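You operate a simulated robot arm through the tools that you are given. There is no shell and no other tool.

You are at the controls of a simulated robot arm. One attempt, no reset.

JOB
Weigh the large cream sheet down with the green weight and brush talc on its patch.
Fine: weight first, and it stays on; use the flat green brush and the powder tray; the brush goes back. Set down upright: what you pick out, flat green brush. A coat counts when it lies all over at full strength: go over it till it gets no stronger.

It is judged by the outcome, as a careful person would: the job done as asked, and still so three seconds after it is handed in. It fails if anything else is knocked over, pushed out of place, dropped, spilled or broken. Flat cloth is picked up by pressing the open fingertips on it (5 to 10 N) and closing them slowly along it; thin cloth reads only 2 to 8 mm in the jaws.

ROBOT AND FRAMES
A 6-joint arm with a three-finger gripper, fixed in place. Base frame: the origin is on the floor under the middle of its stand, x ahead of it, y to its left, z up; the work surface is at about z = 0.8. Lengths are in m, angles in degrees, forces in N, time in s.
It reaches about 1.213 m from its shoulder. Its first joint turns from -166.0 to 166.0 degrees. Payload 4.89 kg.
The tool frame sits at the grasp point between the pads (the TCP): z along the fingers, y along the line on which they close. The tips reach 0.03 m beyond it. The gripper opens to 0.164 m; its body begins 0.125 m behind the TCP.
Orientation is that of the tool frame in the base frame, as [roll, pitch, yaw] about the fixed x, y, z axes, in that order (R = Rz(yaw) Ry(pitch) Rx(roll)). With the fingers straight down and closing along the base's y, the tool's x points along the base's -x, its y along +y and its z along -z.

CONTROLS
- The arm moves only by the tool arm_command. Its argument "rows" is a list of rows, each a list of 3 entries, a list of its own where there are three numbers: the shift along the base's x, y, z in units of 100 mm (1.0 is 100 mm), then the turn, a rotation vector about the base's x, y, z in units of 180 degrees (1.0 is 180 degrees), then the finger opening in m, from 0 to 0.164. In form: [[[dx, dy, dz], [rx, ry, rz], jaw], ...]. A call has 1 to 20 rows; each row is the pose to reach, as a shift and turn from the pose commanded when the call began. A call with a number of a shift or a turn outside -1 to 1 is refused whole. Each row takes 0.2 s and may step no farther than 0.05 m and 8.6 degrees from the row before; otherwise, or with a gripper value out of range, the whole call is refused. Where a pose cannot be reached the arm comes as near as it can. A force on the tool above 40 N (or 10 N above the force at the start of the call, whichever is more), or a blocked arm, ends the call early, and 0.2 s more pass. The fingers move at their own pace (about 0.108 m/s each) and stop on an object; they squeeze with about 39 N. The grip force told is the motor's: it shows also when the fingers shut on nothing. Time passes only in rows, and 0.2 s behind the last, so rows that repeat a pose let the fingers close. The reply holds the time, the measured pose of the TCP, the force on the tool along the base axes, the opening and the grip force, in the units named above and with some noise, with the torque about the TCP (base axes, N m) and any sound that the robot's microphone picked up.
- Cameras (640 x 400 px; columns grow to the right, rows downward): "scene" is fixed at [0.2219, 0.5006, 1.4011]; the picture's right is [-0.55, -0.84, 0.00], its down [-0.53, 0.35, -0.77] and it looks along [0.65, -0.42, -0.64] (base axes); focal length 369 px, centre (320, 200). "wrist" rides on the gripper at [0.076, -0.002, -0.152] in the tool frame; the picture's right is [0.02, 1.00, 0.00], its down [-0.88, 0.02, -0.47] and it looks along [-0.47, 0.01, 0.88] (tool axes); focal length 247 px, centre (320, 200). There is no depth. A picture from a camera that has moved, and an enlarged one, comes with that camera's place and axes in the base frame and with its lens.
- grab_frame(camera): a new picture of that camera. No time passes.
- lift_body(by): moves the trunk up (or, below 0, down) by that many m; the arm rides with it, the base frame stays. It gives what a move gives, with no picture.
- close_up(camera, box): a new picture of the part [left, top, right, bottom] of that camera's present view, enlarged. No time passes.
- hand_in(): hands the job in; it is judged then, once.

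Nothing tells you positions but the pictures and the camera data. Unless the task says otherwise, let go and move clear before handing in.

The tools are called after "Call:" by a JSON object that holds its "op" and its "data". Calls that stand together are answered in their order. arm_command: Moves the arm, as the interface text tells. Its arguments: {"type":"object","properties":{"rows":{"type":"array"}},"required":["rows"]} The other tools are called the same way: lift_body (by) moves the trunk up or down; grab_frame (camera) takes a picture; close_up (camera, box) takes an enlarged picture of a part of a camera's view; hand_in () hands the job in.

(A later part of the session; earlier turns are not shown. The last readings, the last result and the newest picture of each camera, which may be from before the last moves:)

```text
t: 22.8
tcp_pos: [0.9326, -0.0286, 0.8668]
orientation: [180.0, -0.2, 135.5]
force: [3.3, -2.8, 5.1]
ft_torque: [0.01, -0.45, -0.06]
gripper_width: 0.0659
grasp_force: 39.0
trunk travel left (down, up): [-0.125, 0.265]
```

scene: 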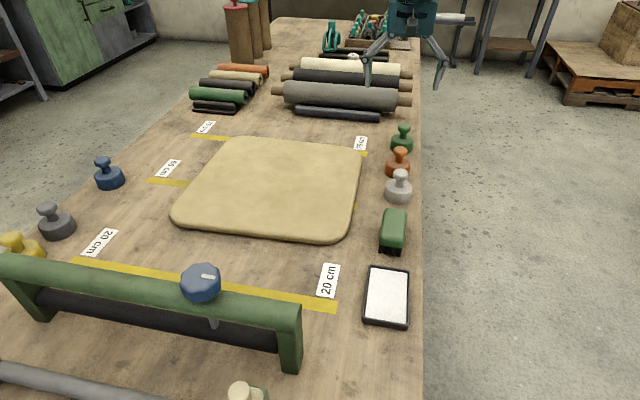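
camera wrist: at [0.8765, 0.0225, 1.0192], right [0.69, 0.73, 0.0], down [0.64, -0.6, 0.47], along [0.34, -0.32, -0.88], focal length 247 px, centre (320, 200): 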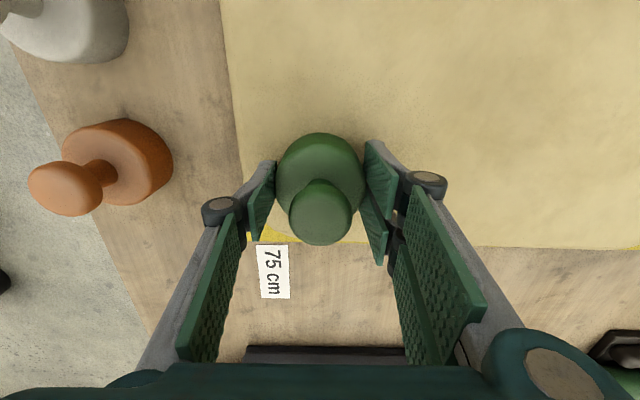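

Call:
{"op": "arm_command", "data": {"rows": [[[0, 0, 0.005], [0, 0, 0], 0.0], [[0, 0, 0.005], [0, 0, 0], 0.07], [[0, 0, 0.005], [0, 0, 0], 0.08], [[0, 0, 0.005], [0, 0, 0], 0.1], [[0, 0, 0.005], [0, 0, 0], 0.11], [[0, 0, 0.005], [0, 0, 0], 0.11]]}}

Call:
{"op": "close_up", "data": {"camera": "scene", "box": [280, 60, 420, 200]}}

Call:
{"op": "grab_frame", "data": {"camera": "wrist"}}

```text
t: 24.2
tcp_pos: [0.9322, -0.029, 0.868]
orientation: [180.0, -0.3, 135.6]
force: [0.1, 0.5, 0.0]
ft_torque: [-0.01, 0.03, 0.0]
gripper_width: 0.11
grasp_force: 0.2
trunk travel left (down, up): [-0.125, 0.265]
```

```text
2.86 times, centred on (350, 130) of scene
camera zoom: at [0.2219, 0.5006, 1.4011], right [-0.55, -0.84, 0.0], down [-0.53, 0.35, -0.77], along [0.65, -0.42, -0.64], focal length 1053 px, centre (234, 400)
```

zoom: 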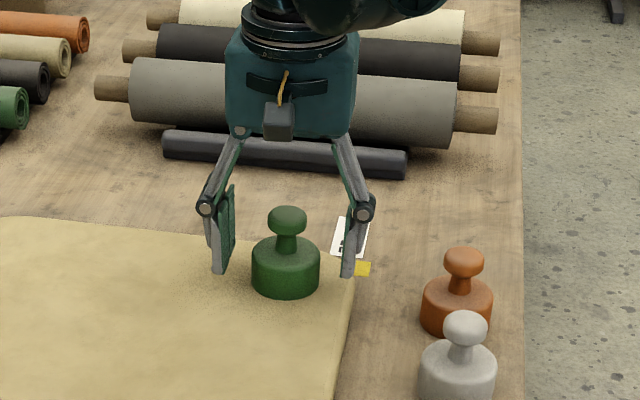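

```text
taken
camera wrist: at [0.8769, 0.0228, 1.0201], right [0.69, 0.73, 0.0], down [0.64, -0.6, 0.47], along [0.34, -0.32, -0.88], focal length 247 px, centre (320, 200)
```

wrist: 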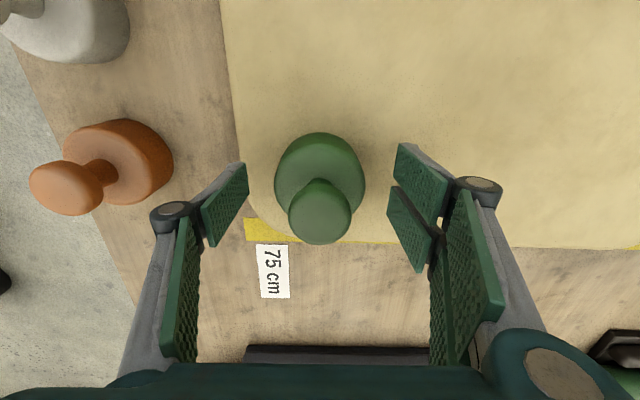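

The weight stands upright on the sheet's corner. Lifting clear and moving to the brush near (0.62, 0.04).

Call:
{"op": "arm_command", "data": {"rows": [[[0, 0, 0.2], [0, 0, 0], 0.11], [[0, 0, 0.5], [0, 0, 0], 0.12], [[0, 0, 0.9], [0, 0, 0], 0.12], [[-0.3, 0.07, 1.0], [0, 0, 0], 0.12], [[-0.7, 0.15, 1.0], [0, 0, 0], 0.12], [[-1.0, 0.22, 1.0], [0, 0, 0], 0.12]]}}

Call:
{"op": "arm_command", "data": {"rows": [[[-0.4, 0.1, 0.2], [0, 0, 0], 0.12], [[-0.8, 0.2, 0.3], [0, 0, 0], 0.12], [[-1.0, 0.25, 0.3], [0, 0, 0], 0.12]]}}

Call:
{"op": "arm_command", "data": {"rows": [[[-0.4, 0.1, 0], [0, 0, 0], 0.12], [[-0.8, 0.2, 0], [0, 0, 0], 0.12], [[-1.0, 0.25, 0], [0, 0, 0], 0.12]]}}

Call:
{"op": "grab_frame", "data": {"camera": "wrist"}}

Call:
{"op": "grab_frame", "data": {"camera": "scene"}}

```text
t: 25.6
tcp_pos: [0.8344, -0.0075, 0.9688]
orientation: [180.0, -0.2, 135.5]
force: [0.8, 0.0, -0.1]
ft_torque: [0.07, 0.15, 0.0]
gripper_width: 0.12
grasp_force: 0.1
trunk travel left (down, up): [-0.125, 0.265]
```

```text
t: 26.4
tcp_pos: [0.7338, 0.0188, 0.998]
orientation: [-180.0, -0.3, 135.6]
force: [0.4, -0.3, -0.6]
ft_torque: [0.05, 0.15, 0.03]
gripper_width: 0.1198
grasp_force: 0.0
trunk travel left (down, up): [-0.125, 0.265]
```

```text
t: 27.2
tcp_pos: [0.6329, 0.0424, 0.9971]
orientation: [-180.0, -0.1, 135.4]
force: [0.8, -0.6, -1.0]
ft_torque: [0.03, 0.19, 0.03]
gripper_width: 0.1201
grasp_force: 0.0
trunk travel left (down, up): [-0.125, 0.265]
```

```text
taken
camera wrist: at [0.5773, 0.095, 1.1501], right [0.69, 0.73, 0.0], down [0.64, -0.6, 0.47], along [0.34, -0.32, -0.88], focal length 247 px, centre (320, 200)
```

wrist: 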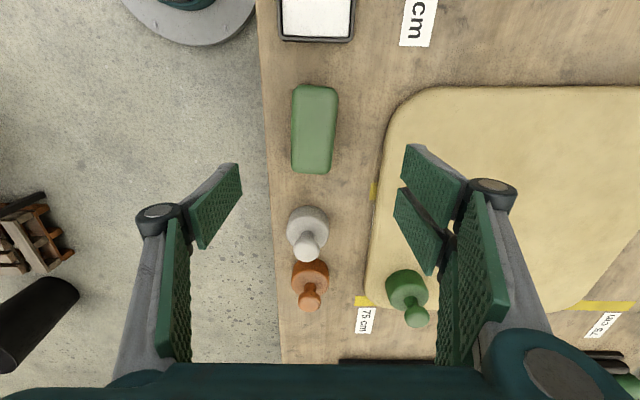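

```text
taken
```

scene: 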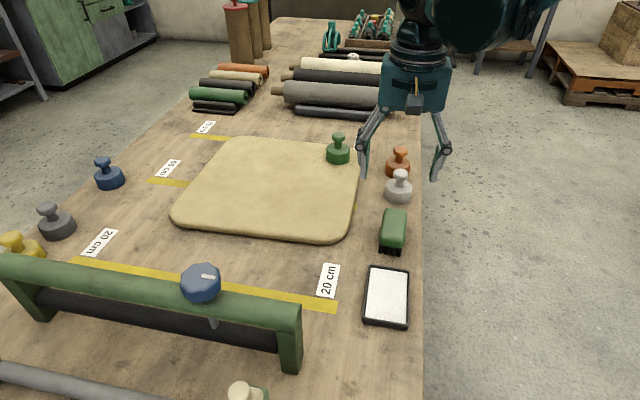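

Call:
{"op": "close_up", "data": {"camera": "scene", "box": [365, 195, 425, 265]}}

Call:
{"op": "close_up", "data": {"camera": "wrist", "box": [260, 0, 380, 190]}}

Call:
{"op": "close_up", "data": {"camera": "scene", "box": [345, 255, 425, 335]}}

Call:
{"op": "close_up", "data": {"camera": "scene", "box": [170, 120, 380, 250]}}

```text
5.71 times, centred on (395, 230) of scene
camera zoom: at [0.2219, 0.5006, 1.4011], right [-0.55, -0.84, 0.0], down [-0.53, 0.35, -0.77], along [0.65, -0.42, -0.64], focal length 2107 px, centre (-109, 29)
```

zoom: 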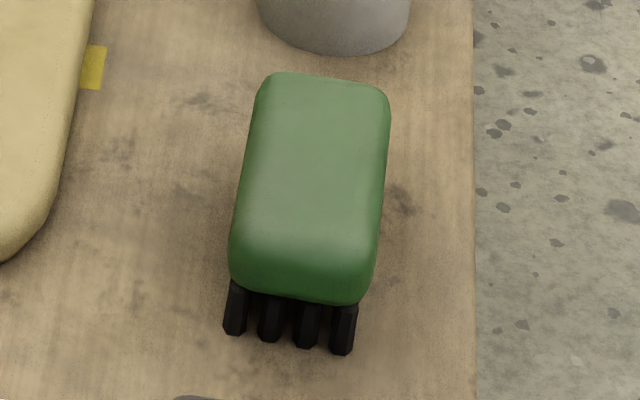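

```text
2.11 times, centred on (320, 95) of wrist
camera zoom: at [0.5773, 0.095, 1.1501], right [0.69, 0.73, 0.0], down [0.64, -0.6, 0.47], along [0.34, -0.32, -0.88], focal length 520 px, centre (320, 421)
```

zoom: 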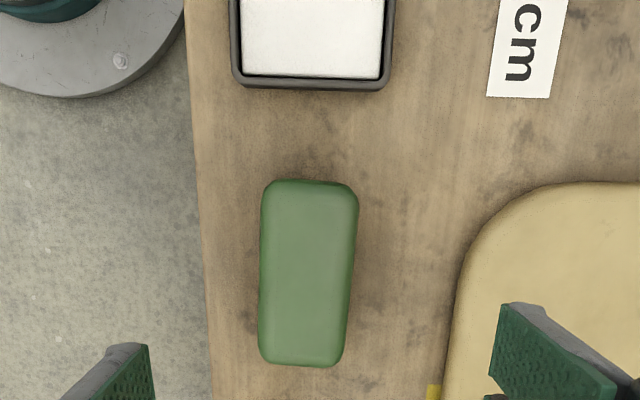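

```text
5.00 times, centred on (385, 295) of scene
camera zoom: at [0.2219, 0.5006, 1.4011], right [-0.55, -0.84, 0.0], down [-0.53, 0.35, -0.77], along [0.65, -0.42, -0.64], focal length 1843 px, centre (-5, -275)
```

zoom: 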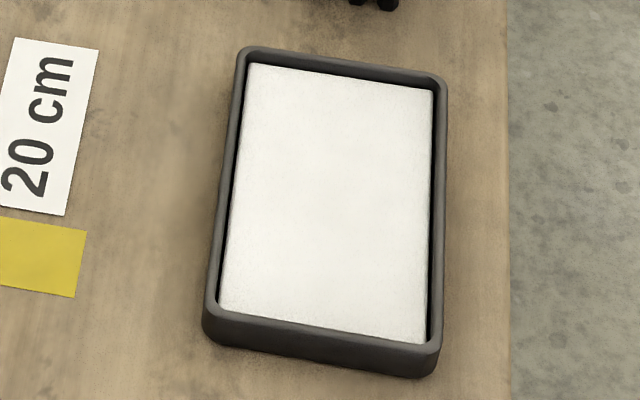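

```text
3.05 times, centred on (275, 185) of scene
camera zoom: at [0.2219, 0.5006, 1.4011], right [-0.55, -0.84, 0.0], down [-0.53, 0.35, -0.77], along [0.65, -0.42, -0.64], focal length 1124 px, centre (457, 246)
```

zoom: 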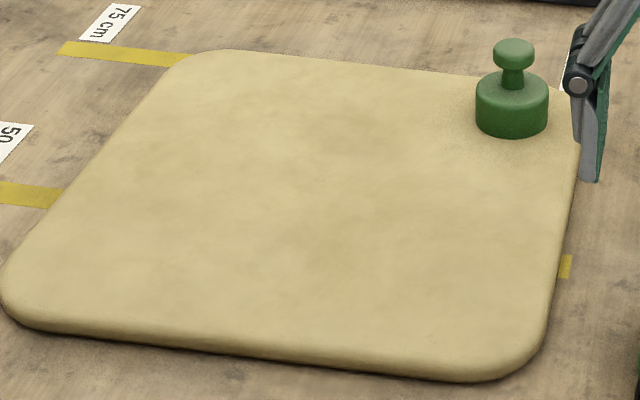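

The weight stays on the sheet. The brush block is about 0.10 × 0.055 m, centred near (0.621, 0.044), spanning z ≈ 0.826–0.855 and turned about 2.5° from my gripper. I'll align, go down to a hover and check.

Call:
{"op": "arm_command", "data": {"rows": [[[-0.06, 0.01, -0.2], [0, 0, -0.007], 0.11], [[-0.117, 0.019, -0.45], [0, 0, -0.014], 0.1], [[-0.117, 0.019, -0.7], [0, 0, -0.014], 0.1], [[-0.117, 0.019, -0.7], [0, 0, -0.014], 0.1]]}}

Call:
{"op": "grab_frame", "data": {"camera": "wrist"}}

Call:
{"op": "close_up", "data": {"camera": "scene", "box": [350, 140, 450, 260]}}

```text
t: 28.2
tcp_pos: [0.6215, 0.0451, 0.9281]
orientation: [-180.0, -0.2, 132.9]
force: [0.1, -0.7, -0.1]
ft_torque: [-0.01, 0.0, 0.02]
gripper_width: 0.0997
grasp_force: 0.1
trunk travel left (down, up): [-0.125, 0.265]
```

```text
taken
camera wrist: at [0.5683, 0.0995, 1.0807], right [0.72, 0.7, 0.0], down [0.62, -0.63, 0.47], along [0.33, -0.34, -0.88], focal length 247 px, centre (320, 200)
```

wrist: 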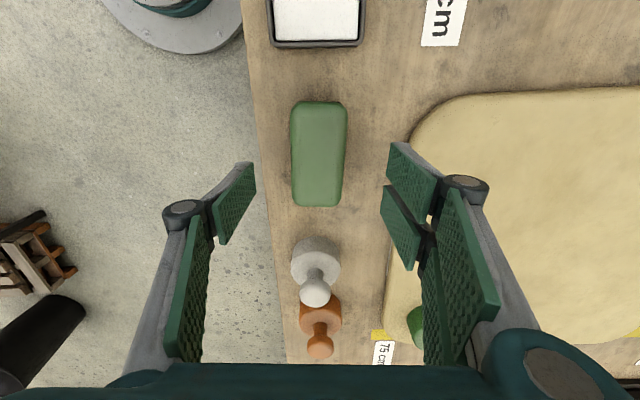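

```text
3.33 times, centred on (400, 200) of scene
camera zoom: at [0.2219, 0.5006, 1.4011], right [-0.55, -0.84, 0.0], down [-0.53, 0.35, -0.77], along [0.65, -0.42, -0.64], focal length 1229 px, centre (53, 200)
```

zoom: 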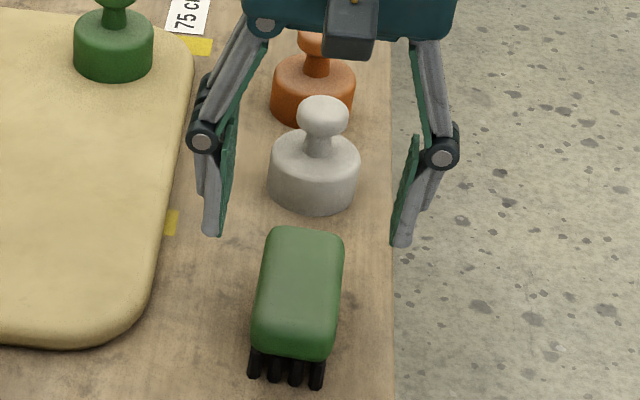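

The brush is aligned under the gripper to within about 3 mm. Descending around the block.

Call:
{"op": "arm_command", "data": {"rows": [[[0.004, -0.032, -0.2], [0, 0, 0], 0.1], [[0.004, -0.032, -0.4], [0, 0, 0], 0.1], [[0.004, -0.032, -0.6], [0, 0, 0], 0.1], [[0.004, -0.032, -0.71], [0, 0, 0], 0.1], [[0.004, -0.032, -0.71], [0, 0, 0], 0.1]]}}

Call:
{"op": "close_up", "data": {"camera": "wrist", "box": [200, 80, 440, 280]}}

Call:
{"op": "close_up", "data": {"camera": "scene", "box": [350, 160, 450, 260]}}

```text
t: 29.4
tcp_pos: [0.6221, 0.0416, 0.8573]
orientation: [179.9, -0.2, 132.9]
force: [0.3, -0.2, 0.7]
ft_torque: [0.01, -0.02, 0.03]
gripper_width: 0.1003
grasp_force: 0.1
trunk travel left (down, up): [-0.125, 0.265]
```

```text
2.00 times, centred on (320, 180) of wrist
camera zoom: at [0.5684, 0.0955, 1.0094], right [0.72, 0.7, 0.0], down [0.62, -0.63, 0.47], along [0.33, -0.34, -0.88], focal length 494 px, centre (320, 240)
```

zoom: 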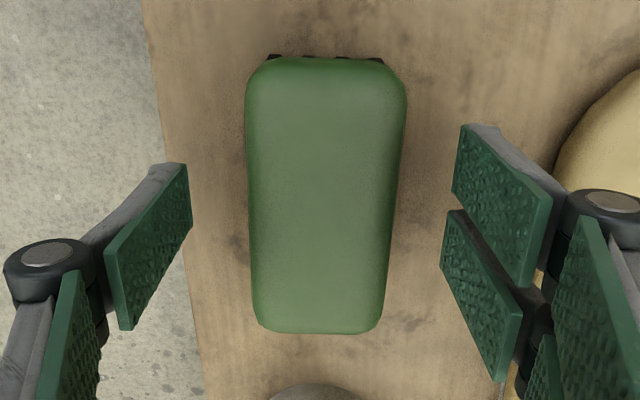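

```text
4.00 times, centred on (400, 210) of scene
camera zoom: at [0.2219, 0.5006, 1.4011], right [-0.55, -0.84, 0.0], down [-0.53, 0.35, -0.77], along [0.65, -0.42, -0.64], focal length 1475 px, centre (0, 160)
```

zoom: 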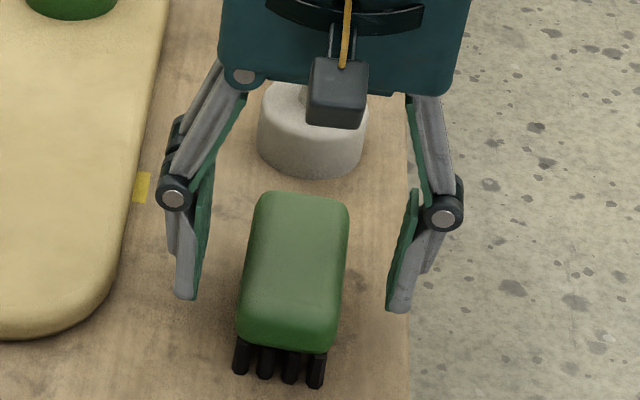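

Call:
{"op": "arm_command", "data": {"rows": [[[0, 0, 0], [0, 0, 0], 0.08], [[0, 0, 0], [0, 0, 0], 0.065], [[0, 0, 0], [0, 0, 0], 0.05], [[0, 0, 0], [0, 0, 0], 0.03], [[0, 0, 0], [0, 0, 0], 0.0], [[0, 0, 0], [0, 0, 0], 0.0]]}}

Call:
{"op": "close_up", "data": {"camera": "wrist", "box": [200, 80, 440, 280]}}

Call:
{"op": "close_up", "data": {"camera": "scene", "box": [350, 160, 450, 260]}}

```text
t: 30.8
tcp_pos: [0.6211, 0.0411, 0.8581]
orientation: [-180.0, -0.2, 133.0]
force: [1.1, 0.2, 0.8]
ft_torque: [0.09, 0.0, -0.02]
gripper_width: 0.0534
grasp_force: 38.9
trunk travel left (down, up): [-0.125, 0.265]
```

```text
2.00 times, centred on (320, 180) of wrist
camera zoom: at [0.5683, 0.0955, 1.0096], right [0.72, 0.7, 0.0], down [0.62, -0.63, 0.47], along [0.33, -0.34, -0.88], focal length 494 px, centre (320, 240)
```

zoom: 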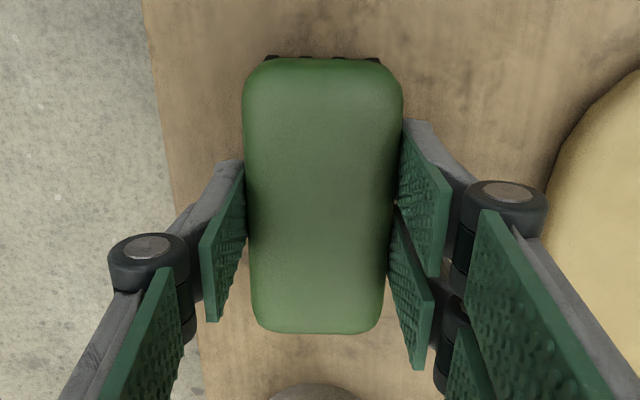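

```text
4.00 times, centred on (400, 210) of scene
camera zoom: at [0.2219, 0.5006, 1.4011], right [-0.55, -0.84, 0.0], down [-0.53, 0.35, -0.77], along [0.65, -0.42, -0.64], focal length 1475 px, centre (0, 160)
```

zoom: 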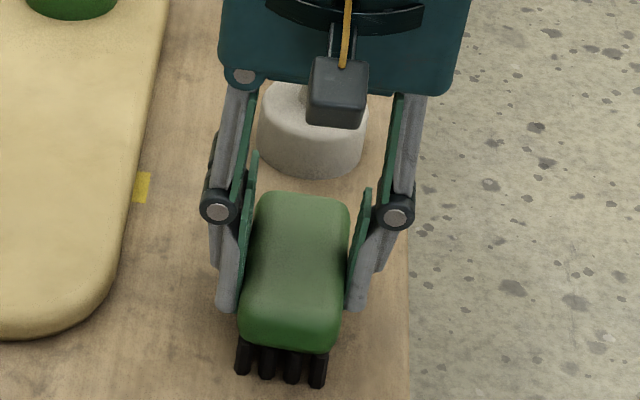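

The brush is gripped (53 mm). I'm noting its home pose as (0.621, 0.041, 0.858), yaw 133°. Lifting it straight up.

Call:
{"op": "arm_command", "data": {"rows": [[[0, 0, 0.03], [0, 0, 0], 0.0], [[0, 0, 0.1], [0, 0, 0], 0.0], [[0, 0, 0.25], [0, 0, 0], 0.0], [[0, 0, 0.5], [0, 0, 0], 0.0], [[0, 0, 0.7], [0, 0, 0], 0.0], [[0, 0, 0.7], [0, 0, 0], 0.0]]}}

Call:
{"op": "grab_frame", "data": {"camera": "wrist"}}

Call:
{"op": "close_up", "data": {"camera": "scene", "box": [340, 120, 450, 260]}}

```text
t: 32.2
tcp_pos: [0.6223, 0.0424, 0.9262]
orientation: [180.0, -0.2, 133.0]
force: [0.7, 0.5, -1.5]
ft_torque: [0.02, -0.02, 0.02]
gripper_width: 0.0532
grasp_force: 39.2
trunk travel left (down, up): [-0.125, 0.265]
```

```text
taken
camera wrist: at [0.5688, 0.0963, 1.0791], right [0.72, 0.7, 0.0], down [0.62, -0.63, 0.47], along [0.33, -0.34, -0.88], focal length 247 px, centre (320, 200)
```

wrist: 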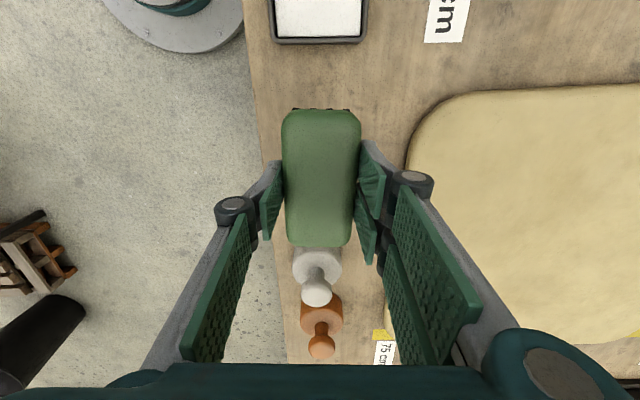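

```text
2.86 times, centred on (395, 190) of scene
camera zoom: at [0.2219, 0.5006, 1.4011], right [-0.55, -0.84, 0.0], down [-0.53, 0.35, -0.77], along [0.65, -0.42, -0.64], focal length 1053 px, centre (106, 229)
```

zoom: 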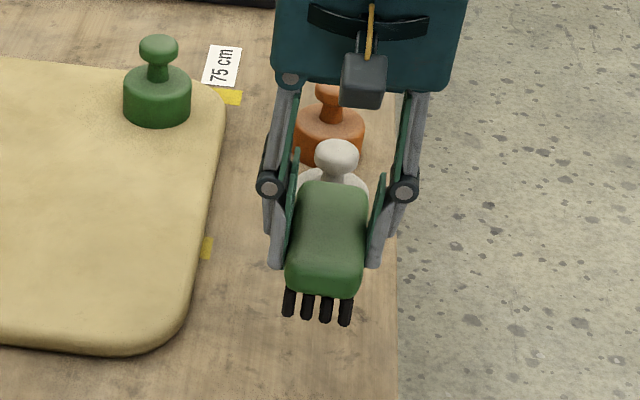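

Call:
{"op": "arm_command", "data": {"rows": [[[-0.3, 0.3, 0], [0, 0, 0.007], 0.0], [[-0.6, 0.6, 0], [0, 0, 0.014], 0.0], [[-0.9, 0.93, 0], [0, 0, 0.014], 0.0]]}}

Call:
{"op": "arm_command", "data": {"rows": [[[-0.23, 0.25, 0], [0, 0, 0], 0.0], [[-0.23, 0.25, -0.2], [0, 0, 0], 0.0], [[-0.23, 0.25, -0.3], [0, 0, 0], 0.0], [[-0.23, 0.25, -0.3], [0, 0, 0], 0.0]]}}

Call:
{"op": "grab_frame", "data": {"camera": "wrist"}}

Call:
{"op": "close_up", "data": {"camera": "scene", "box": [330, 200, 450, 350]}}

```text
t: 33.0
tcp_pos: [0.5328, 0.1352, 0.9265]
orientation: [-180.0, -0.2, 135.5]
force: [1.7, -0.5, -1.4]
ft_torque: [0.13, 0.24, 0.0]
gripper_width: 0.0531
grasp_force: 38.6
trunk travel left (down, up): [-0.125, 0.265]
```

```text
t: 34.0
tcp_pos: [0.5093, 0.16, 0.8965]
orientation: [-180.0, -0.1, 135.5]
force: [-0.1, 0.6, -1.1]
ft_torque: [0.02, 0.0, -0.01]
gripper_width: 0.0531
grasp_force: 39.4
trunk travel left (down, up): [-0.125, 0.265]
```

```text
taken
camera wrist: at [0.453, 0.2124, 1.0489], right [0.69, 0.73, 0.0], down [0.64, -0.6, 0.47], along [0.34, -0.32, -0.88], focal length 247 px, centre (320, 200)
```

wrist: 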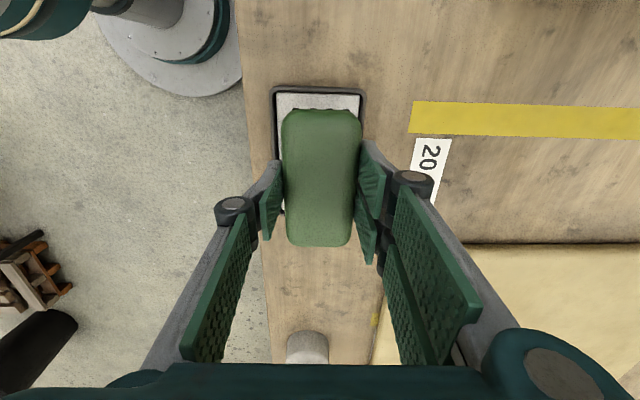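

```text
2.67 times, centred on (390, 275) of scene
camera zoom: at [0.2219, 0.5006, 1.4011], right [-0.55, -0.84, 0.0], down [-0.53, 0.35, -0.77], along [0.65, -0.42, -0.64], focal length 983 px, centre (133, 0)
```

zoom: 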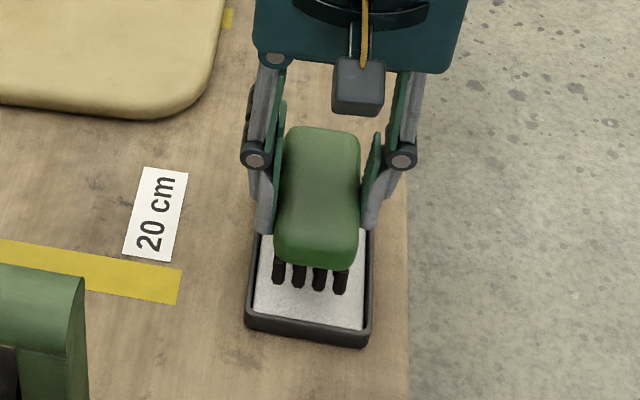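

The brush hangs over the tray, centred across it. I'll shift 3 mm to even out the ends and descend gently into the powder.

Call:
{"op": "arm_command", "data": {"rows": [[[0.02, -0.02, -0.1], [0, 0, 0], 0.0], [[0.02, -0.02, -0.2], [0, 0, 0], 0.0], [[0.02, -0.02, -0.24], [0, 0, 0], 0.0], [[0.02, -0.02, -0.26], [0, 0, 0], 0.0]]}}

Call:
{"op": "close_up", "data": {"camera": "scene", "box": [330, 200, 450, 350]}}

```text
t: 35.0
tcp_pos: [0.5111, 0.1585, 0.8725]
orientation: [179.8, -0.1, 135.5]
force: [6.1, 0.5, 36.1]
ft_torque: [0.07, -0.21, -0.03]
gripper_width: 0.0538
grasp_force: 39.3
trunk travel left (down, up): [-0.125, 0.265]
```

```text
2.67 times, centred on (390, 275) of scene
camera zoom: at [0.2219, 0.5006, 1.4011], right [-0.55, -0.84, 0.0], down [-0.53, 0.35, -0.77], along [0.65, -0.42, -0.64], focal length 983 px, centre (133, 0)
```

zoom: 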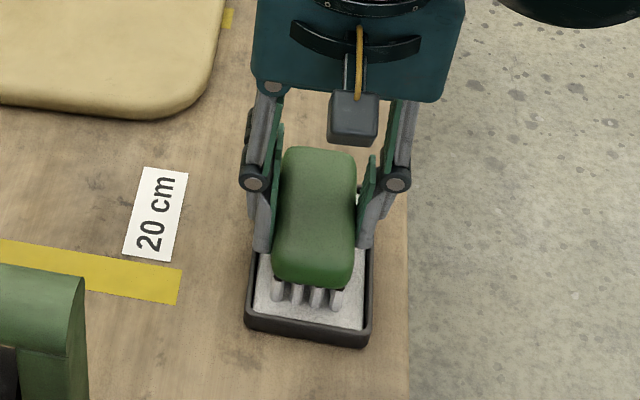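

The bristles have turned white, so they're loaded. I'll ease the pressure, make a tiny stir and lift.

Call:
{"op": "arm_command", "data": {"rows": [[[0, 0, 0.02], [0, 0, 0], 0.0], [[0.02, -0.02, 0.02], [0, 0, 0], 0.0], [[-0.02, 0.02, 0.02], [0, 0, 0], 0.0], [[0, 0, 0.025], [0, 0, 0], 0.0]]}}

Call:
{"op": "arm_command", "data": {"rows": [[[0, 0, 0.05], [0, 0, 0], 0.0], [[0, 0, 0.15], [0, 0, 0], 0.0], [[0, 0, 0.3], [0, 0, 0], 0.0], [[0, 0, 0.6], [0, 0, 0], 0.0], [[0, 0, 0.6], [0, 0, 0], 0.0]]}}

Call:
{"op": "close_up", "data": {"camera": "scene", "box": [330, 180, 450, 350]}}

```text
t: 36.0
tcp_pos: [0.5103, 0.158, 0.8732]
orientation: [179.9, -0.2, 135.5]
force: [0.7, -0.2, -0.7]
ft_torque: [0.0, 0.0, -0.05]
gripper_width: 0.0531
grasp_force: 39.0
trunk travel left (down, up): [-0.125, 0.265]
```

```text
t: 37.2
tcp_pos: [0.5112, 0.1577, 0.9342]
orientation: [179.9, -0.2, 135.5]
force: [0.5, -0.2, -2.1]
ft_torque: [-0.02, 0.04, 0.02]
gripper_width: 0.0533
grasp_force: 38.7
trunk travel left (down, up): [-0.125, 0.265]
```

```text
2.35 times, centred on (390, 265) of scene
camera zoom: at [0.2219, 0.5006, 1.4011], right [-0.55, -0.84, 0.0], down [-0.53, 0.35, -0.77], along [0.65, -0.42, -0.64], focal length 868 px, centre (155, 47)
```

zoom: 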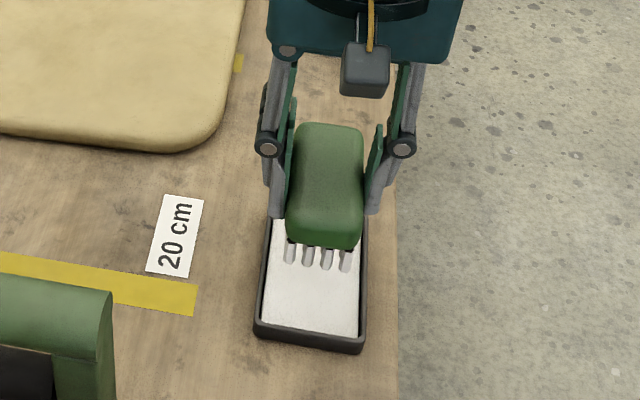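

The brush is loaded. I'm moving over the middle of the sheet for a first light test stroke, to see where the coat takes.

Call:
{"op": "arm_command", "data": {"rows": [[[0.4, 0, 0.15], [0, 0, 0], 0.0], [[0.8, 0, 0.2], [0, 0, 0], 0.0], [[1.0, 0, 0.2], [0, 0, 0], 0.0]]}}

Call:
{"op": "arm_command", "data": {"rows": [[[0.4, 0, 0], [0, 0, 0], 0.0], [[0.8, 0, 0], [0, 0, 0], 0.0], [[1.0, 0, 0], [0, 0, 0], 0.0]]}}

Call:
{"op": "arm_command", "data": {"rows": [[[0.4, 0, 0], [0, 0, 0], 0.0], [[0.8, 0, 0], [0, 0, 0], 0.0], [[1.0, 0, 0], [0, 0, 0], 0.0]]}}

Call:
{"op": "arm_command", "data": {"rows": [[[0.4, 0, 0], [0, 0, 0], 0.0], [[0.8, 0, 0], [0, 0, 0], 0.0], [[0.8, 0, -0.4], [0, 0, 0], 0.0], [[0.8, 0, -0.6], [0, 0, 0], 0.0], [[0.8, 0, -0.6], [0, 0, 0], 0.0]]}}

Call:
{"op": "grab_frame", "data": {"camera": "scene"}}

Call:
{"op": "grab_frame", "data": {"camera": "wrist"}}

```text
t: 38.0
tcp_pos: [0.611, 0.1564, 0.9544]
orientation: [179.9, -0.3, 135.5]
force: [-0.9, -0.1, -0.8]
ft_torque: [0.02, -0.12, 0.03]
gripper_width: 0.0533
grasp_force: 39.3
trunk travel left (down, up): [-0.125, 0.265]
```

```text
t: 38.8
tcp_pos: [0.711, 0.1582, 0.9541]
orientation: [180.0, -0.3, 135.5]
force: [-1.1, -0.9, -0.9]
ft_torque: [0.02, -0.17, 0.04]
gripper_width: 0.0535
grasp_force: 39.1
trunk travel left (down, up): [-0.125, 0.265]
```

```text
t: 39.6
tcp_pos: [0.8111, 0.1595, 0.9529]
orientation: [180.0, -0.1, 135.5]
force: [-1.6, -0.4, 0.2]
ft_torque: [0.01, -0.14, 0.01]
gripper_width: 0.0532
grasp_force: 38.4
trunk travel left (down, up): [-0.125, 0.265]
```

```text
t: 40.8
tcp_pos: [0.891, 0.1595, 0.8916]
orientation: [179.9, -0.1, 135.5]
force: [0.5, -0.4, -1.9]
ft_torque: [0.0, 0.04, -0.03]
gripper_width: 0.0532
grasp_force: 39.0
trunk travel left (down, up): [-0.125, 0.265]
```

```text
taken
```

scene: 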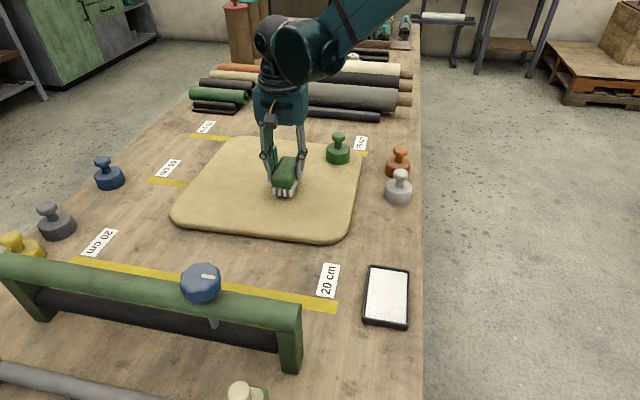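

```text
taken
camera wrist: at [0.8352, 0.2107, 1.0449], right [0.69, 0.73, 0.0], down [0.64, -0.6, 0.47], along [0.34, -0.32, -0.88], focal length 247 px, centre (320, 200)
```

wrist: 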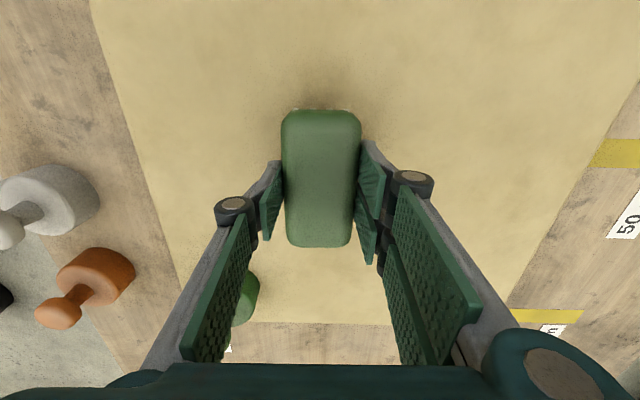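

Call:
{"op": "arm_command", "data": {"rows": [[[0, 0, -0.04], [0, 0, 0], 0.0], [[0, 0, -0.06], [0, 0, 0], 0.0], [[0, 0, -0.075], [0, 0, 0], 0.0]]}}

Call:
{"op": "arm_command", "data": {"rows": [[[0, 0, -0.01], [0, 0, 0], 0.0], [[0, 0, -0.01], [0, 0, 0], 0.0]]}}

Call:
{"op": "close_up", "data": {"camera": "scene", "box": [240, 140, 340, 220]}}

```text
t: 41.6
tcp_pos: [0.8913, 0.1586, 0.8877]
orientation: [-179.9, -0.3, 135.5]
force: [-0.1, -0.5, -1.4]
ft_torque: [0.0, -0.01, 0.0]
gripper_width: 0.0531
grasp_force: 39.1
trunk travel left (down, up): [-0.125, 0.265]
```

```text
t: 42.2
tcp_pos: [0.8915, 0.1585, 0.885]
orientation: [180.0, -0.2, 135.4]
force: [-0.2, -0.2, -1.3]
ft_torque: [-0.02, 0.0, 0.01]
gripper_width: 0.0535
grasp_force: 39.1
trunk travel left (down, up): [-0.125, 0.265]
```

```text
5.00 times, centred on (290, 180) of scene
camera zoom: at [0.2219, 0.5006, 1.4011], right [-0.55, -0.84, 0.0], down [-0.53, 0.35, -0.77], along [0.65, -0.42, -0.64], focal length 1843 px, centre (470, 300)
```

zoom: 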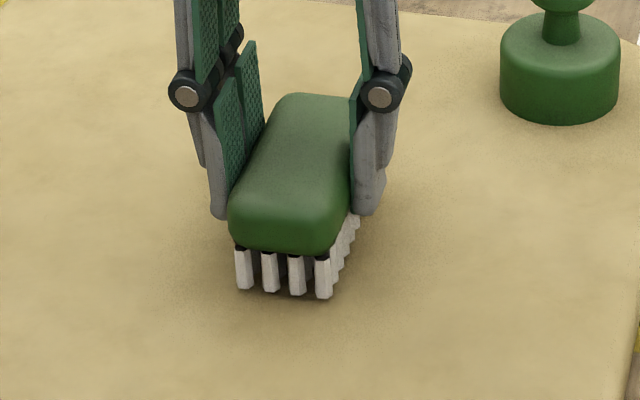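

Call:
{"op": "arm_command", "data": {"rows": [[[0, 0, -0.01], [0, 0, 0], 0.0], [[0, 0, -0.015], [0, 0, 0], 0.0]]}}

```text
t: 42.8
tcp_pos: [0.8911, 0.1582, 0.8825]
orientation: [-179.9, -0.3, 135.5]
force: [-0.4, 0.6, -0.6]
ft_torque: [0.03, 0.0, 0.02]
gripper_width: 0.053
grasp_force: 39.1
trunk travel left (down, up): [-0.125, 0.265]
```

Call:
{"op": "arm_command", "data": {"rows": [[[0, 0, -0.01], [0, 0, 0], 0.0], [[0, 0, -0.01], [0, 0, 0], 0.0]]}}

Call:
{"op": "arm_command", "data": {"rows": [[[0, 0, -0.01], [0, 0, 0], 0.0], [[0, 0, -0.01], [0, 0, 0], 0.0]]}}

Call:
{"op": "close_up", "data": {"camera": "scene", "box": [240, 140, 340, 220]}}

```text
t: 43.4
tcp_pos: [0.891, 0.1587, 0.8824]
orientation: [-180.0, -0.2, 135.5]
force: [0.0, -0.9, -0.9]
ft_torque: [-0.02, -0.01, 0.03]
gripper_width: 0.0531
grasp_force: 39.2
trunk travel left (down, up): [-0.125, 0.265]
```

```text
t: 44.0
tcp_pos: [0.8911, 0.1574, 0.8815]
orientation: [180.0, -0.1, 135.5]
force: [0.2, -0.8, -1.7]
ft_torque: [0.0, 0.0, 0.01]
gripper_width: 0.0534
grasp_force: 39.3
trunk travel left (down, up): [-0.125, 0.265]
```

```text
5.00 times, centred on (290, 180) of scene
camera zoom: at [0.2219, 0.5006, 1.4011], right [-0.55, -0.84, 0.0], down [-0.53, 0.35, -0.77], along [0.65, -0.42, -0.64], focal length 1843 px, centre (470, 300)
```

zoom: 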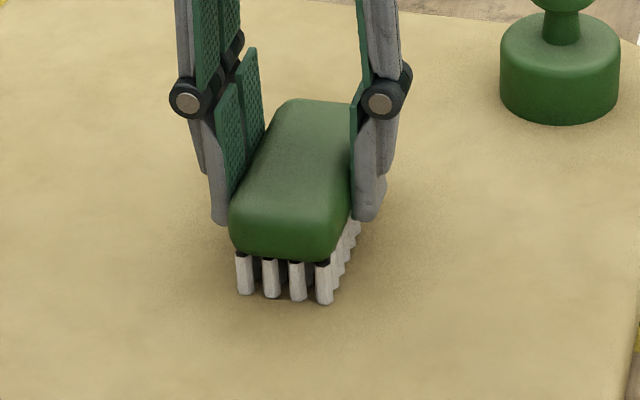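

Call:
{"op": "arm_command", "data": {"rows": [[[0, 0, -0.01], [0, 0, 0], 0.0], [[0, 0, -0.02], [0, 0, 0], 0.0]]}}

Call:
{"op": "arm_command", "data": {"rows": [[[0, 0, -0.01], [0, 0, 0], 0.0], [[0, 0, -0.02], [0, 0, 0], 0.0]]}}

```text
t: 44.6
tcp_pos: [0.8917, 0.1573, 0.8802]
orientation: [179.8, 0.0, 135.5]
force: [5.4, 1.0, 18.5]
ft_torque: [0.09, -0.15, -0.01]
gripper_width: 0.0533
grasp_force: 38.9
trunk travel left (down, up): [-0.125, 0.265]
```

```text
t: 45.2
tcp_pos: [0.891, 0.1586, 0.879]
orientation: [179.9, -0.1, 135.5]
force: [11.4, 3.6, 36.0]
ft_torque: [0.21, -0.4, -0.01]
gripper_width: 0.0537
grasp_force: 39.2
trunk travel left (down, up): [-0.125, 0.265]
```

Contact is at TCP z ≈ 0.8805. I'll ease up to a light pressure and make a short stroke along the sheet.

Call:
{"op": "arm_command", "data": {"rows": [[[0, 0, 0.03], [0, 0, 0], 0.0], [[0, 0, 0.03], [0, 0, 0], 0.0]]}}

Call:
{"op": "arm_command", "data": {"rows": [[[0.1, 0.1, 0], [0, 0, 0], 0.0], [[0.2, 0.2, 0], [0, 0, 0], 0.0], [[0.3, 0.3, 0], [0, 0, 0], 0.0], [[0.4, 0.4, 0], [0, 0, 0], 0.0]]}}

Call:
{"op": "close_up", "data": {"camera": "scene", "box": [220, 130, 340, 225]}}

Call:
{"op": "grab_frame", "data": {"camera": "wrist"}}

```text
t: 45.8
tcp_pos: [0.8906, 0.1582, 0.881]
orientation: [-180.0, -0.2, 135.5]
force: [0.1, -0.1, -1.6]
ft_torque: [0.02, 0.0, -0.01]
gripper_width: 0.0536
grasp_force: 39.4
trunk travel left (down, up): [-0.125, 0.265]
```

```text
t: 46.8
tcp_pos: [0.9325, 0.1974, 0.8804]
orientation: [179.9, -0.1, 135.5]
force: [-0.4, 0.2, -0.7]
ft_torque: [0.06, -0.02, -0.01]
gripper_width: 0.0537
grasp_force: 38.9
trunk travel left (down, up): [-0.125, 0.265]
```

```text
4.21 times, centred on (280, 178) of scene
camera zoom: at [0.2219, 0.5006, 1.4011], right [-0.55, -0.84, 0.0], down [-0.53, 0.35, -0.77], along [0.65, -0.42, -0.64], focal length 1552 px, centre (488, 295)
```

zoom: 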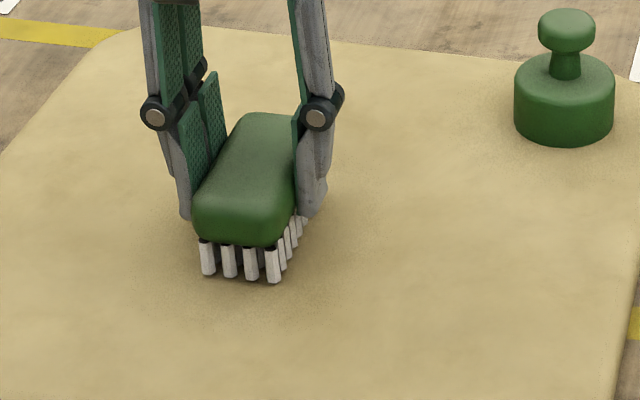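

```text
taken
camera wrist: at [0.8751, 0.2494, 1.0333], right [0.69, 0.73, 0.0], down [0.64, -0.6, 0.47], along [0.34, -0.32, -0.88], focal length 247 px, centre (320, 200)
```

wrist: 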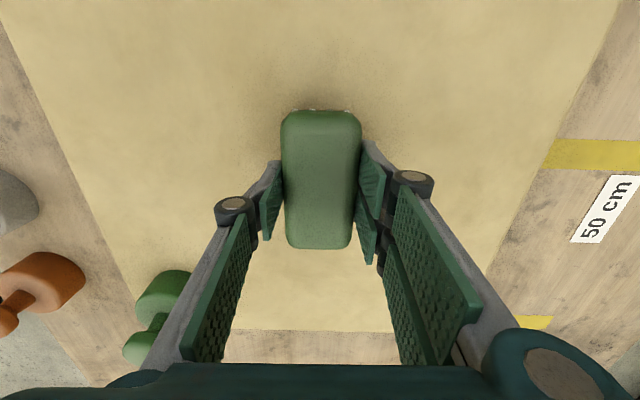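

The stroke had no real pressure and nothing was laid. I'll press a little more (about 8–10 N) and stroke back.

Call:
{"op": "arm_command", "data": {"rows": [[[0, 0, -0.012], [0, 0, 0], 0.0], [[-0.1, -0.1, -0.012], [0, 0, 0], 0.0], [[-0.2, -0.2, -0.012], [0, 0, 0], 0.0], [[-0.3, -0.3, -0.012], [0, 0, 0], 0.0], [[-0.4, -0.4, -0.012], [0, 0, 0], 0.0]]}}

Call:
{"op": "close_up", "data": {"camera": "scene", "box": [220, 130, 340, 225]}}

```text
t: 48.0
tcp_pos: [0.8907, 0.1575, 0.8797]
orientation: [-180.0, -0.3, 135.5]
force: [0.2, 0.9, -1.5]
ft_torque: [-0.03, 0.06, 0.01]
gripper_width: 0.0535
grasp_force: 39.4
trunk travel left (down, up): [-0.125, 0.265]
```

```text
4.21 times, centred on (280, 178) of scene
camera zoom: at [0.2219, 0.5006, 1.4011], right [-0.55, -0.84, 0.0], down [-0.53, 0.35, -0.77], along [0.65, -0.42, -0.64], focal length 1552 px, centre (488, 295)
```

zoom: 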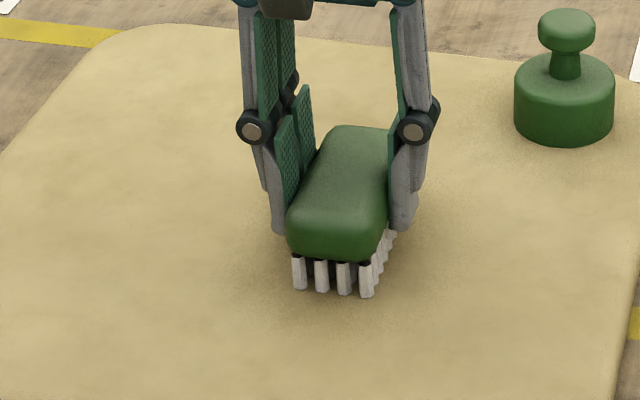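

Call:
{"op": "arm_command", "data": {"rows": [[[0, 0, -0.01], [0, 0, 0], 0.0], [[0, 0, -0.01], [0, 0, 0], 0.0]]}}

Call:
{"op": "arm_command", "data": {"rows": [[[0, 0, -0.01], [0, 0, 0], 0.0], [[0, 0, -0.01], [0, 0, 0], 0.0]]}}

```text
t: 48.6
tcp_pos: [0.8906, 0.1577, 0.8784]
orientation: [180.0, -0.2, 135.5]
force: [-0.4, -0.5, 4.6]
ft_torque: [-0.08, -0.11, 0.01]
gripper_width: 0.0531
grasp_force: 39.3
trunk travel left (down, up): [-0.125, 0.265]
```

```text
t: 49.2
tcp_pos: [0.8907, 0.1579, 0.8787]
orientation: [179.9, -0.2, 135.6]
force: [6.9, 0.2, 24.4]
ft_torque: [0.16, -0.13, -0.04]
gripper_width: 0.0535
grasp_force: 39.2
trunk travel left (down, up): [-0.125, 0.265]
```

Call:
{"op": "arm_command", "data": {"rows": [[[0, 0, 0.007], [0, 0, 0], 0.0], [[0.05, 0.05, 0.007], [0, 0, 0], 0.0], [[0.1, 0.1, 0.007], [0, 0, 0], 0.0], [[0.15, 0.15, 0.007], [0, 0, 0], 0.0], [[0.2, 0.2, 0.007], [0, 0, 0], 0.0]]}}

Call:
{"op": "close_up", "data": {"camera": "scene", "box": [220, 130, 340, 225]}}

```text
t: 50.4
tcp_pos: [0.9097, 0.1774, 0.8787]
orientation: [179.9, -0.2, 135.5]
force: [-9.9, -7.1, 12.9]
ft_torque: [-0.42, 0.37, -0.02]
gripper_width: 0.0532
grasp_force: 38.8
trunk travel left (down, up): [-0.125, 0.265]
```

```text
4.21 times, centred on (280, 178) of scene
camera zoom: at [0.2219, 0.5006, 1.4011], right [-0.55, -0.84, 0.0], down [-0.53, 0.35, -0.77], along [0.65, -0.42, -0.64], focal length 1552 px, centre (488, 295)
```

zoom: 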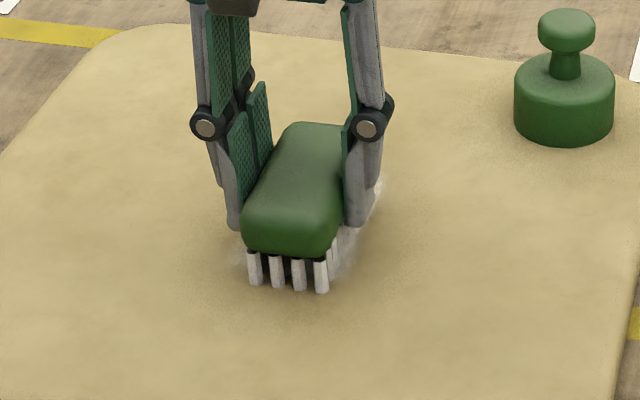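

White powder is now taking on the sheet. I'll lift off to see exactly where it laid and whether it shows the patch's edges.

Call:
{"op": "arm_command", "data": {"rows": [[[0, 0, 0.02], [0, 0, 0], 0.0], [[0, 0, 0.2], [0, 0, 0], 0.0], [[-0.4, -0.0, 0.6], [0, 0, 0], 0.0], [[-0.8, -0.0, 0.8], [0, 0, 0], 0.0], [[-1.0, -0.0, 1.0], [0, 0, 0], 0.0]]}}

Call:
{"op": "close_up", "data": {"camera": "scene", "box": [170, 120, 380, 250]}}

Call:
{"op": "grab_frame", "data": {"camera": "wrist"}}

```text
refused: row 3 steps farther than a row can; nothing moved
```

```text
3.05 times, centred on (275, 185) of scene
camera zoom: at [0.2219, 0.5006, 1.4011], right [-0.55, -0.84, 0.0], down [-0.53, 0.35, -0.77], along [0.65, -0.42, -0.64], focal length 1124 px, centre (457, 246)
```

zoom: 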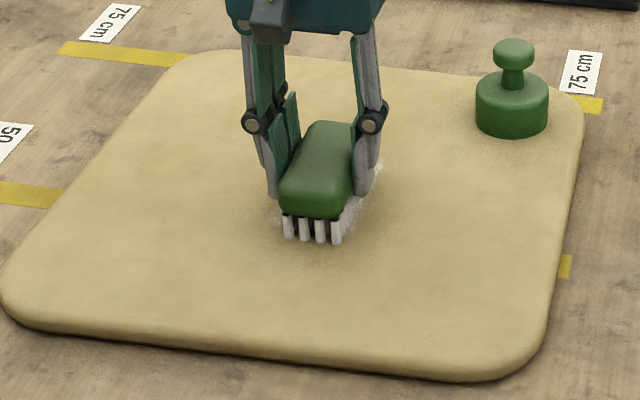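

```text
taken
camera wrist: at [0.8535, 0.2291, 1.0307], right [0.69, 0.73, 0.0], down [0.64, -0.6, 0.47], along [0.34, -0.32, -0.88], focal length 247 px, centre (320, 200)
```

wrist: 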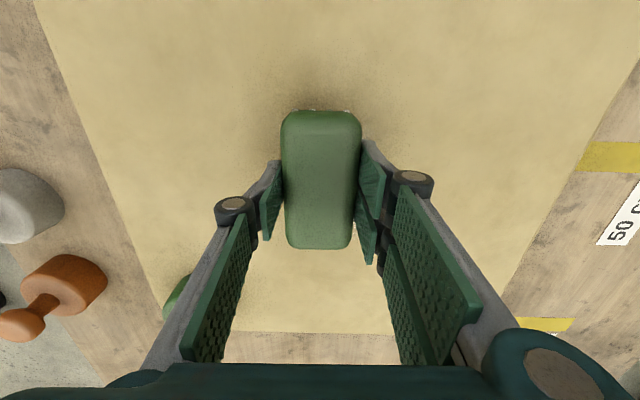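

Call:
{"op": "arm_command", "data": {"rows": [[[0, 0, 0.05], [0, 0, 0], 0.0], [[0, 0, 0.3], [0, 0, 0], 0.0], [[-0.3, 0.0, 0.6], [0, 0, 0], 0.0], [[-0.65, 0.0, 0.8], [0, 0, 0], 0.0], [[-1.0, 0.0, 1.0], [0, 0, 0], 0.0]]}}

Call:
{"op": "arm_command", "data": {"rows": [[[-0.4, 0.0, 0.0], [0, 0, 0], 0.0], [[-0.8, 0.0, 0.0], [0, 0, 0], 0.0], [[-1.0, 0.0, 0.0], [0, 0, 0], 0.0]]}}

Call:
{"op": "close_up", "data": {"camera": "scene", "box": [170, 120, 380, 250]}}

Call:
{"op": "close_up", "data": {"camera": "scene", "box": [240, 150, 340, 215]}}

Call:
{"op": "grab_frame", "data": {"camera": "wrist"}}

```text
t: 51.6
tcp_pos: [0.8097, 0.1772, 0.9765]
orientation: [179.9, -0.2, 135.4]
force: [2.1, -0.4, -3.0]
ft_torque: [-0.01, 0.29, -0.01]
gripper_width: 0.0535
grasp_force: 39.3
trunk travel left (down, up): [-0.125, 0.265]
```

```text
t: 52.4
tcp_pos: [0.7114, 0.1776, 0.9774]
orientation: [180.0, -0.3, 135.6]
force: [0.2, -0.8, -0.9]
ft_torque: [0.0, 0.14, 0.01]
gripper_width: 0.0531
grasp_force: 39.3
trunk travel left (down, up): [-0.125, 0.265]
```

```text
3.05 times, centred on (275, 185) of scene
camera zoom: at [0.2219, 0.5006, 1.4011], right [-0.55, -0.84, 0.0], down [-0.53, 0.35, -0.77], along [0.65, -0.42, -0.64], focal length 1124 px, centre (457, 246)
```

zoom: 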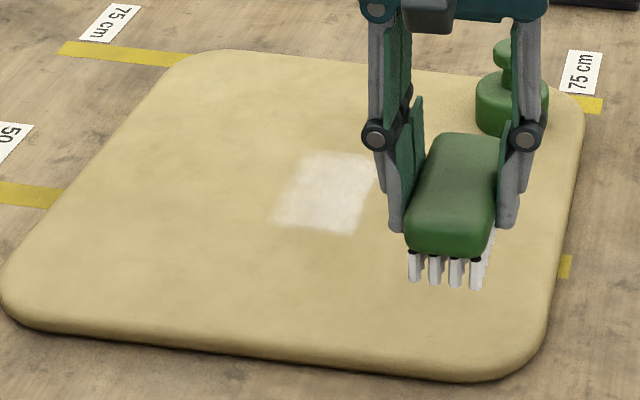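

```text
6.15 times, centred on (290, 182) of scene
camera zoom: at [0.2219, 0.5006, 1.4011], right [-0.55, -0.84, 0.0], down [-0.53, 0.35, -0.77], along [0.65, -0.42, -0.64], focal length 2269 px, centre (505, 308)
```

zoom: 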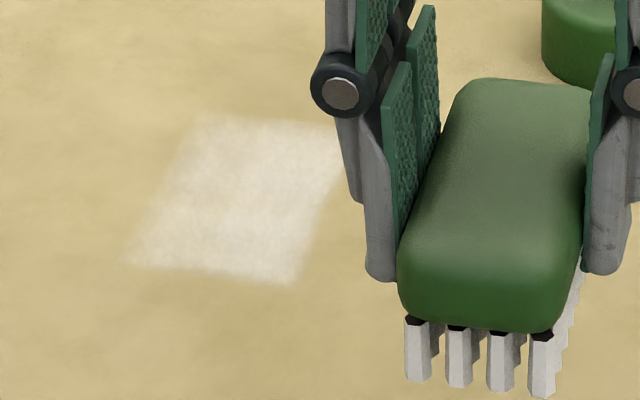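

```text
taken
camera wrist: at [0.6546, 0.2289, 1.1296], right [0.68, 0.73, 0.0], down [0.64, -0.6, 0.47], along [0.34, -0.32, -0.88], focal length 247 px, centre (320, 200)
```

wrist: 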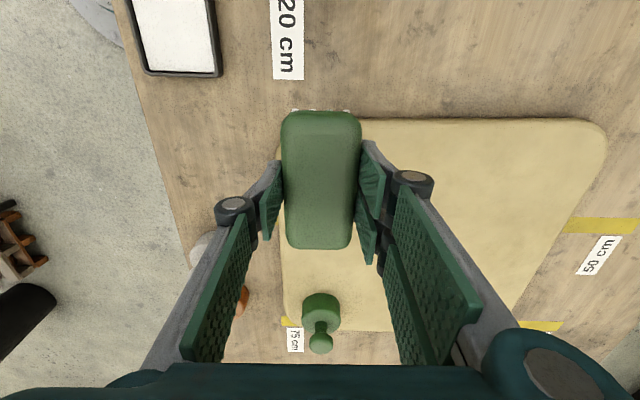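

The coat shows as a white rectangle, not quite where I expected from the stroke, so it may be cut off at the patch's edges. I'll view it from the side with the wrist camera.

Call:
{"op": "arm_command", "data": {"rows": [[[0.3, -0.33, 0.0], [0, 0, 0], 0.0], [[0.6, -0.66, 0.0], [0, 0, 0], 0.0], [[0.9, -1.0, 0.0], [0, 0, 0], 0.0], [[0.9, -1.0, 0.0], [0, 0, 0], 0.0]]}}

Call:
{"op": "grab_frame", "data": {"camera": "wrist"}}

Call:
{"op": "close_up", "data": {"camera": "scene", "box": [240, 140, 340, 215]}}

```text
t: 53.4
tcp_pos: [0.8011, 0.0769, 0.976]
orientation: [-180.0, -0.1, 135.5]
force: [0.3, 0.9, -2.5]
ft_torque: [-0.05, 0.03, 0.01]
gripper_width: 0.0531
grasp_force: 39.3
trunk travel left (down, up): [-0.125, 0.265]
```

```text
taken
camera wrist: at [0.7445, 0.1294, 1.1294], right [0.69, 0.73, 0.0], down [0.64, -0.6, 0.47], along [0.34, -0.32, -0.88], focal length 247 px, centre (320, 200)
```

wrist: 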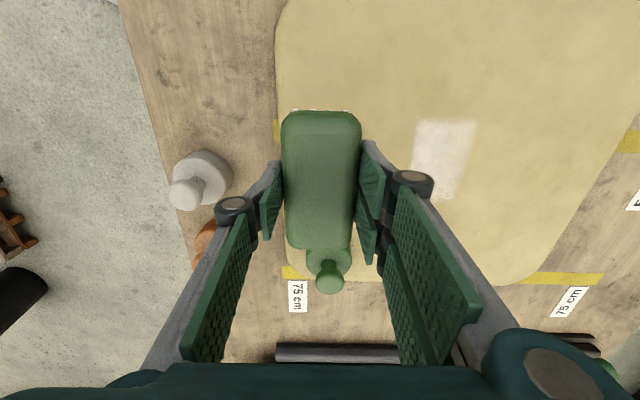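

```text
5.33 times, centred on (290, 178) of scene
camera zoom: at [0.2219, 0.5006, 1.4011], right [-0.55, -0.84, 0.0], down [-0.53, 0.35, -0.77], along [0.65, -0.42, -0.64], focal length 1966 px, centre (480, 320)
```

zoom: 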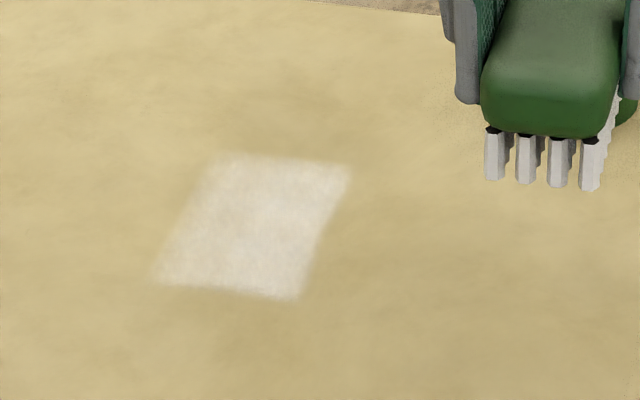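

Both cameras put the coat at roughly e 0.485–0.595, n 0.735–0.81 (bench axes), so the patch seems to start near there. I'll make a longer, lighter stroke across that zone to find its extent.

Call:
{"op": "arm_command", "data": {"rows": [[[0.4, 0.2, 0.0], [0, 0, 0], 0.0], [[0.78, 0.4, 0.0], [0, 0, 0], 0.0], [[0.78, 0.4, -0.45], [0, 0, 0], 0.0], [[0.78, 0.4, -0.85], [0, 0, 0], 0.0], [[0.78, 0.4, -0.94], [0, 0, 0], 0.0], [[0.78, 0.4, -0.955], [0, 0, 0], 0.0], [[0.78, 0.4, -0.955], [0, 0, 0], 0.0]]}}

```text
t: 55.0
tcp_pos: [0.8789, 0.1185, 0.8817]
orientation: [180.0, -0.3, 135.5]
force: [1.0, -0.7, -1.9]
ft_torque: [0.02, 0.02, -0.01]
gripper_width: 0.0535
grasp_force: 38.8
trunk travel left (down, up): [-0.125, 0.265]
```

Call:
{"op": "arm_command", "data": {"rows": [[[0, 0, -0.01], [0, 0, 0], 0.0], [[0, 0, -0.015], [0, 0, 0], 0.0]]}}

Call:
{"op": "arm_command", "data": {"rows": [[[0, 0, -0.005], [0, 0, 0], 0.0], [[0, 0, -0.005], [0, 0, 0], 0.0]]}}

```text
t: 55.6
tcp_pos: [0.879, 0.1181, 0.8796]
orientation: [-180.0, -0.2, 135.4]
force: [0.2, -0.8, -1.6]
ft_torque: [0.0, -0.01, -0.01]
gripper_width: 0.0534
grasp_force: 39.0
trunk travel left (down, up): [-0.125, 0.265]
```

```text
t: 56.2
tcp_pos: [0.8789, 0.1175, 0.8799]
orientation: [-180.0, -0.2, 135.4]
force: [-0.8, -0.2, -1.6]
ft_torque: [-0.04, -0.02, 0.01]
gripper_width: 0.0533
grasp_force: 39.1
trunk travel left (down, up): [-0.125, 0.265]
```

Call:
{"op": "arm_command", "data": {"rows": [[[0, 0, -0.01], [0, 0, 0], 0.0], [[0, 0, -0.01], [0, 0, 0], 0.0]]}}

Call:
{"op": "arm_command", "data": {"rows": [[[0, 0, -0.005], [0, 0, 0], 0.0], [[0, 0, -0.005], [0, 0, 0], 0.0]]}}

```text
t: 56.8
tcp_pos: [0.8785, 0.1183, 0.8786]
orientation: [180.0, -0.2, 135.5]
force: [0.8, 0.4, -1.7]
ft_torque: [-0.01, 0.03, -0.01]
gripper_width: 0.0531
grasp_force: 39.0
trunk travel left (down, up): [-0.125, 0.265]
```

```text
t: 57.4
tcp_pos: [0.88, 0.1185, 0.8786]
orientation: [180.0, -0.2, 135.5]
force: [-0.8, 0.5, -1.9]
ft_torque: [0.0, -0.03, -0.03]
gripper_width: 0.0535
grasp_force: 39.1
trunk travel left (down, up): [-0.125, 0.265]
```

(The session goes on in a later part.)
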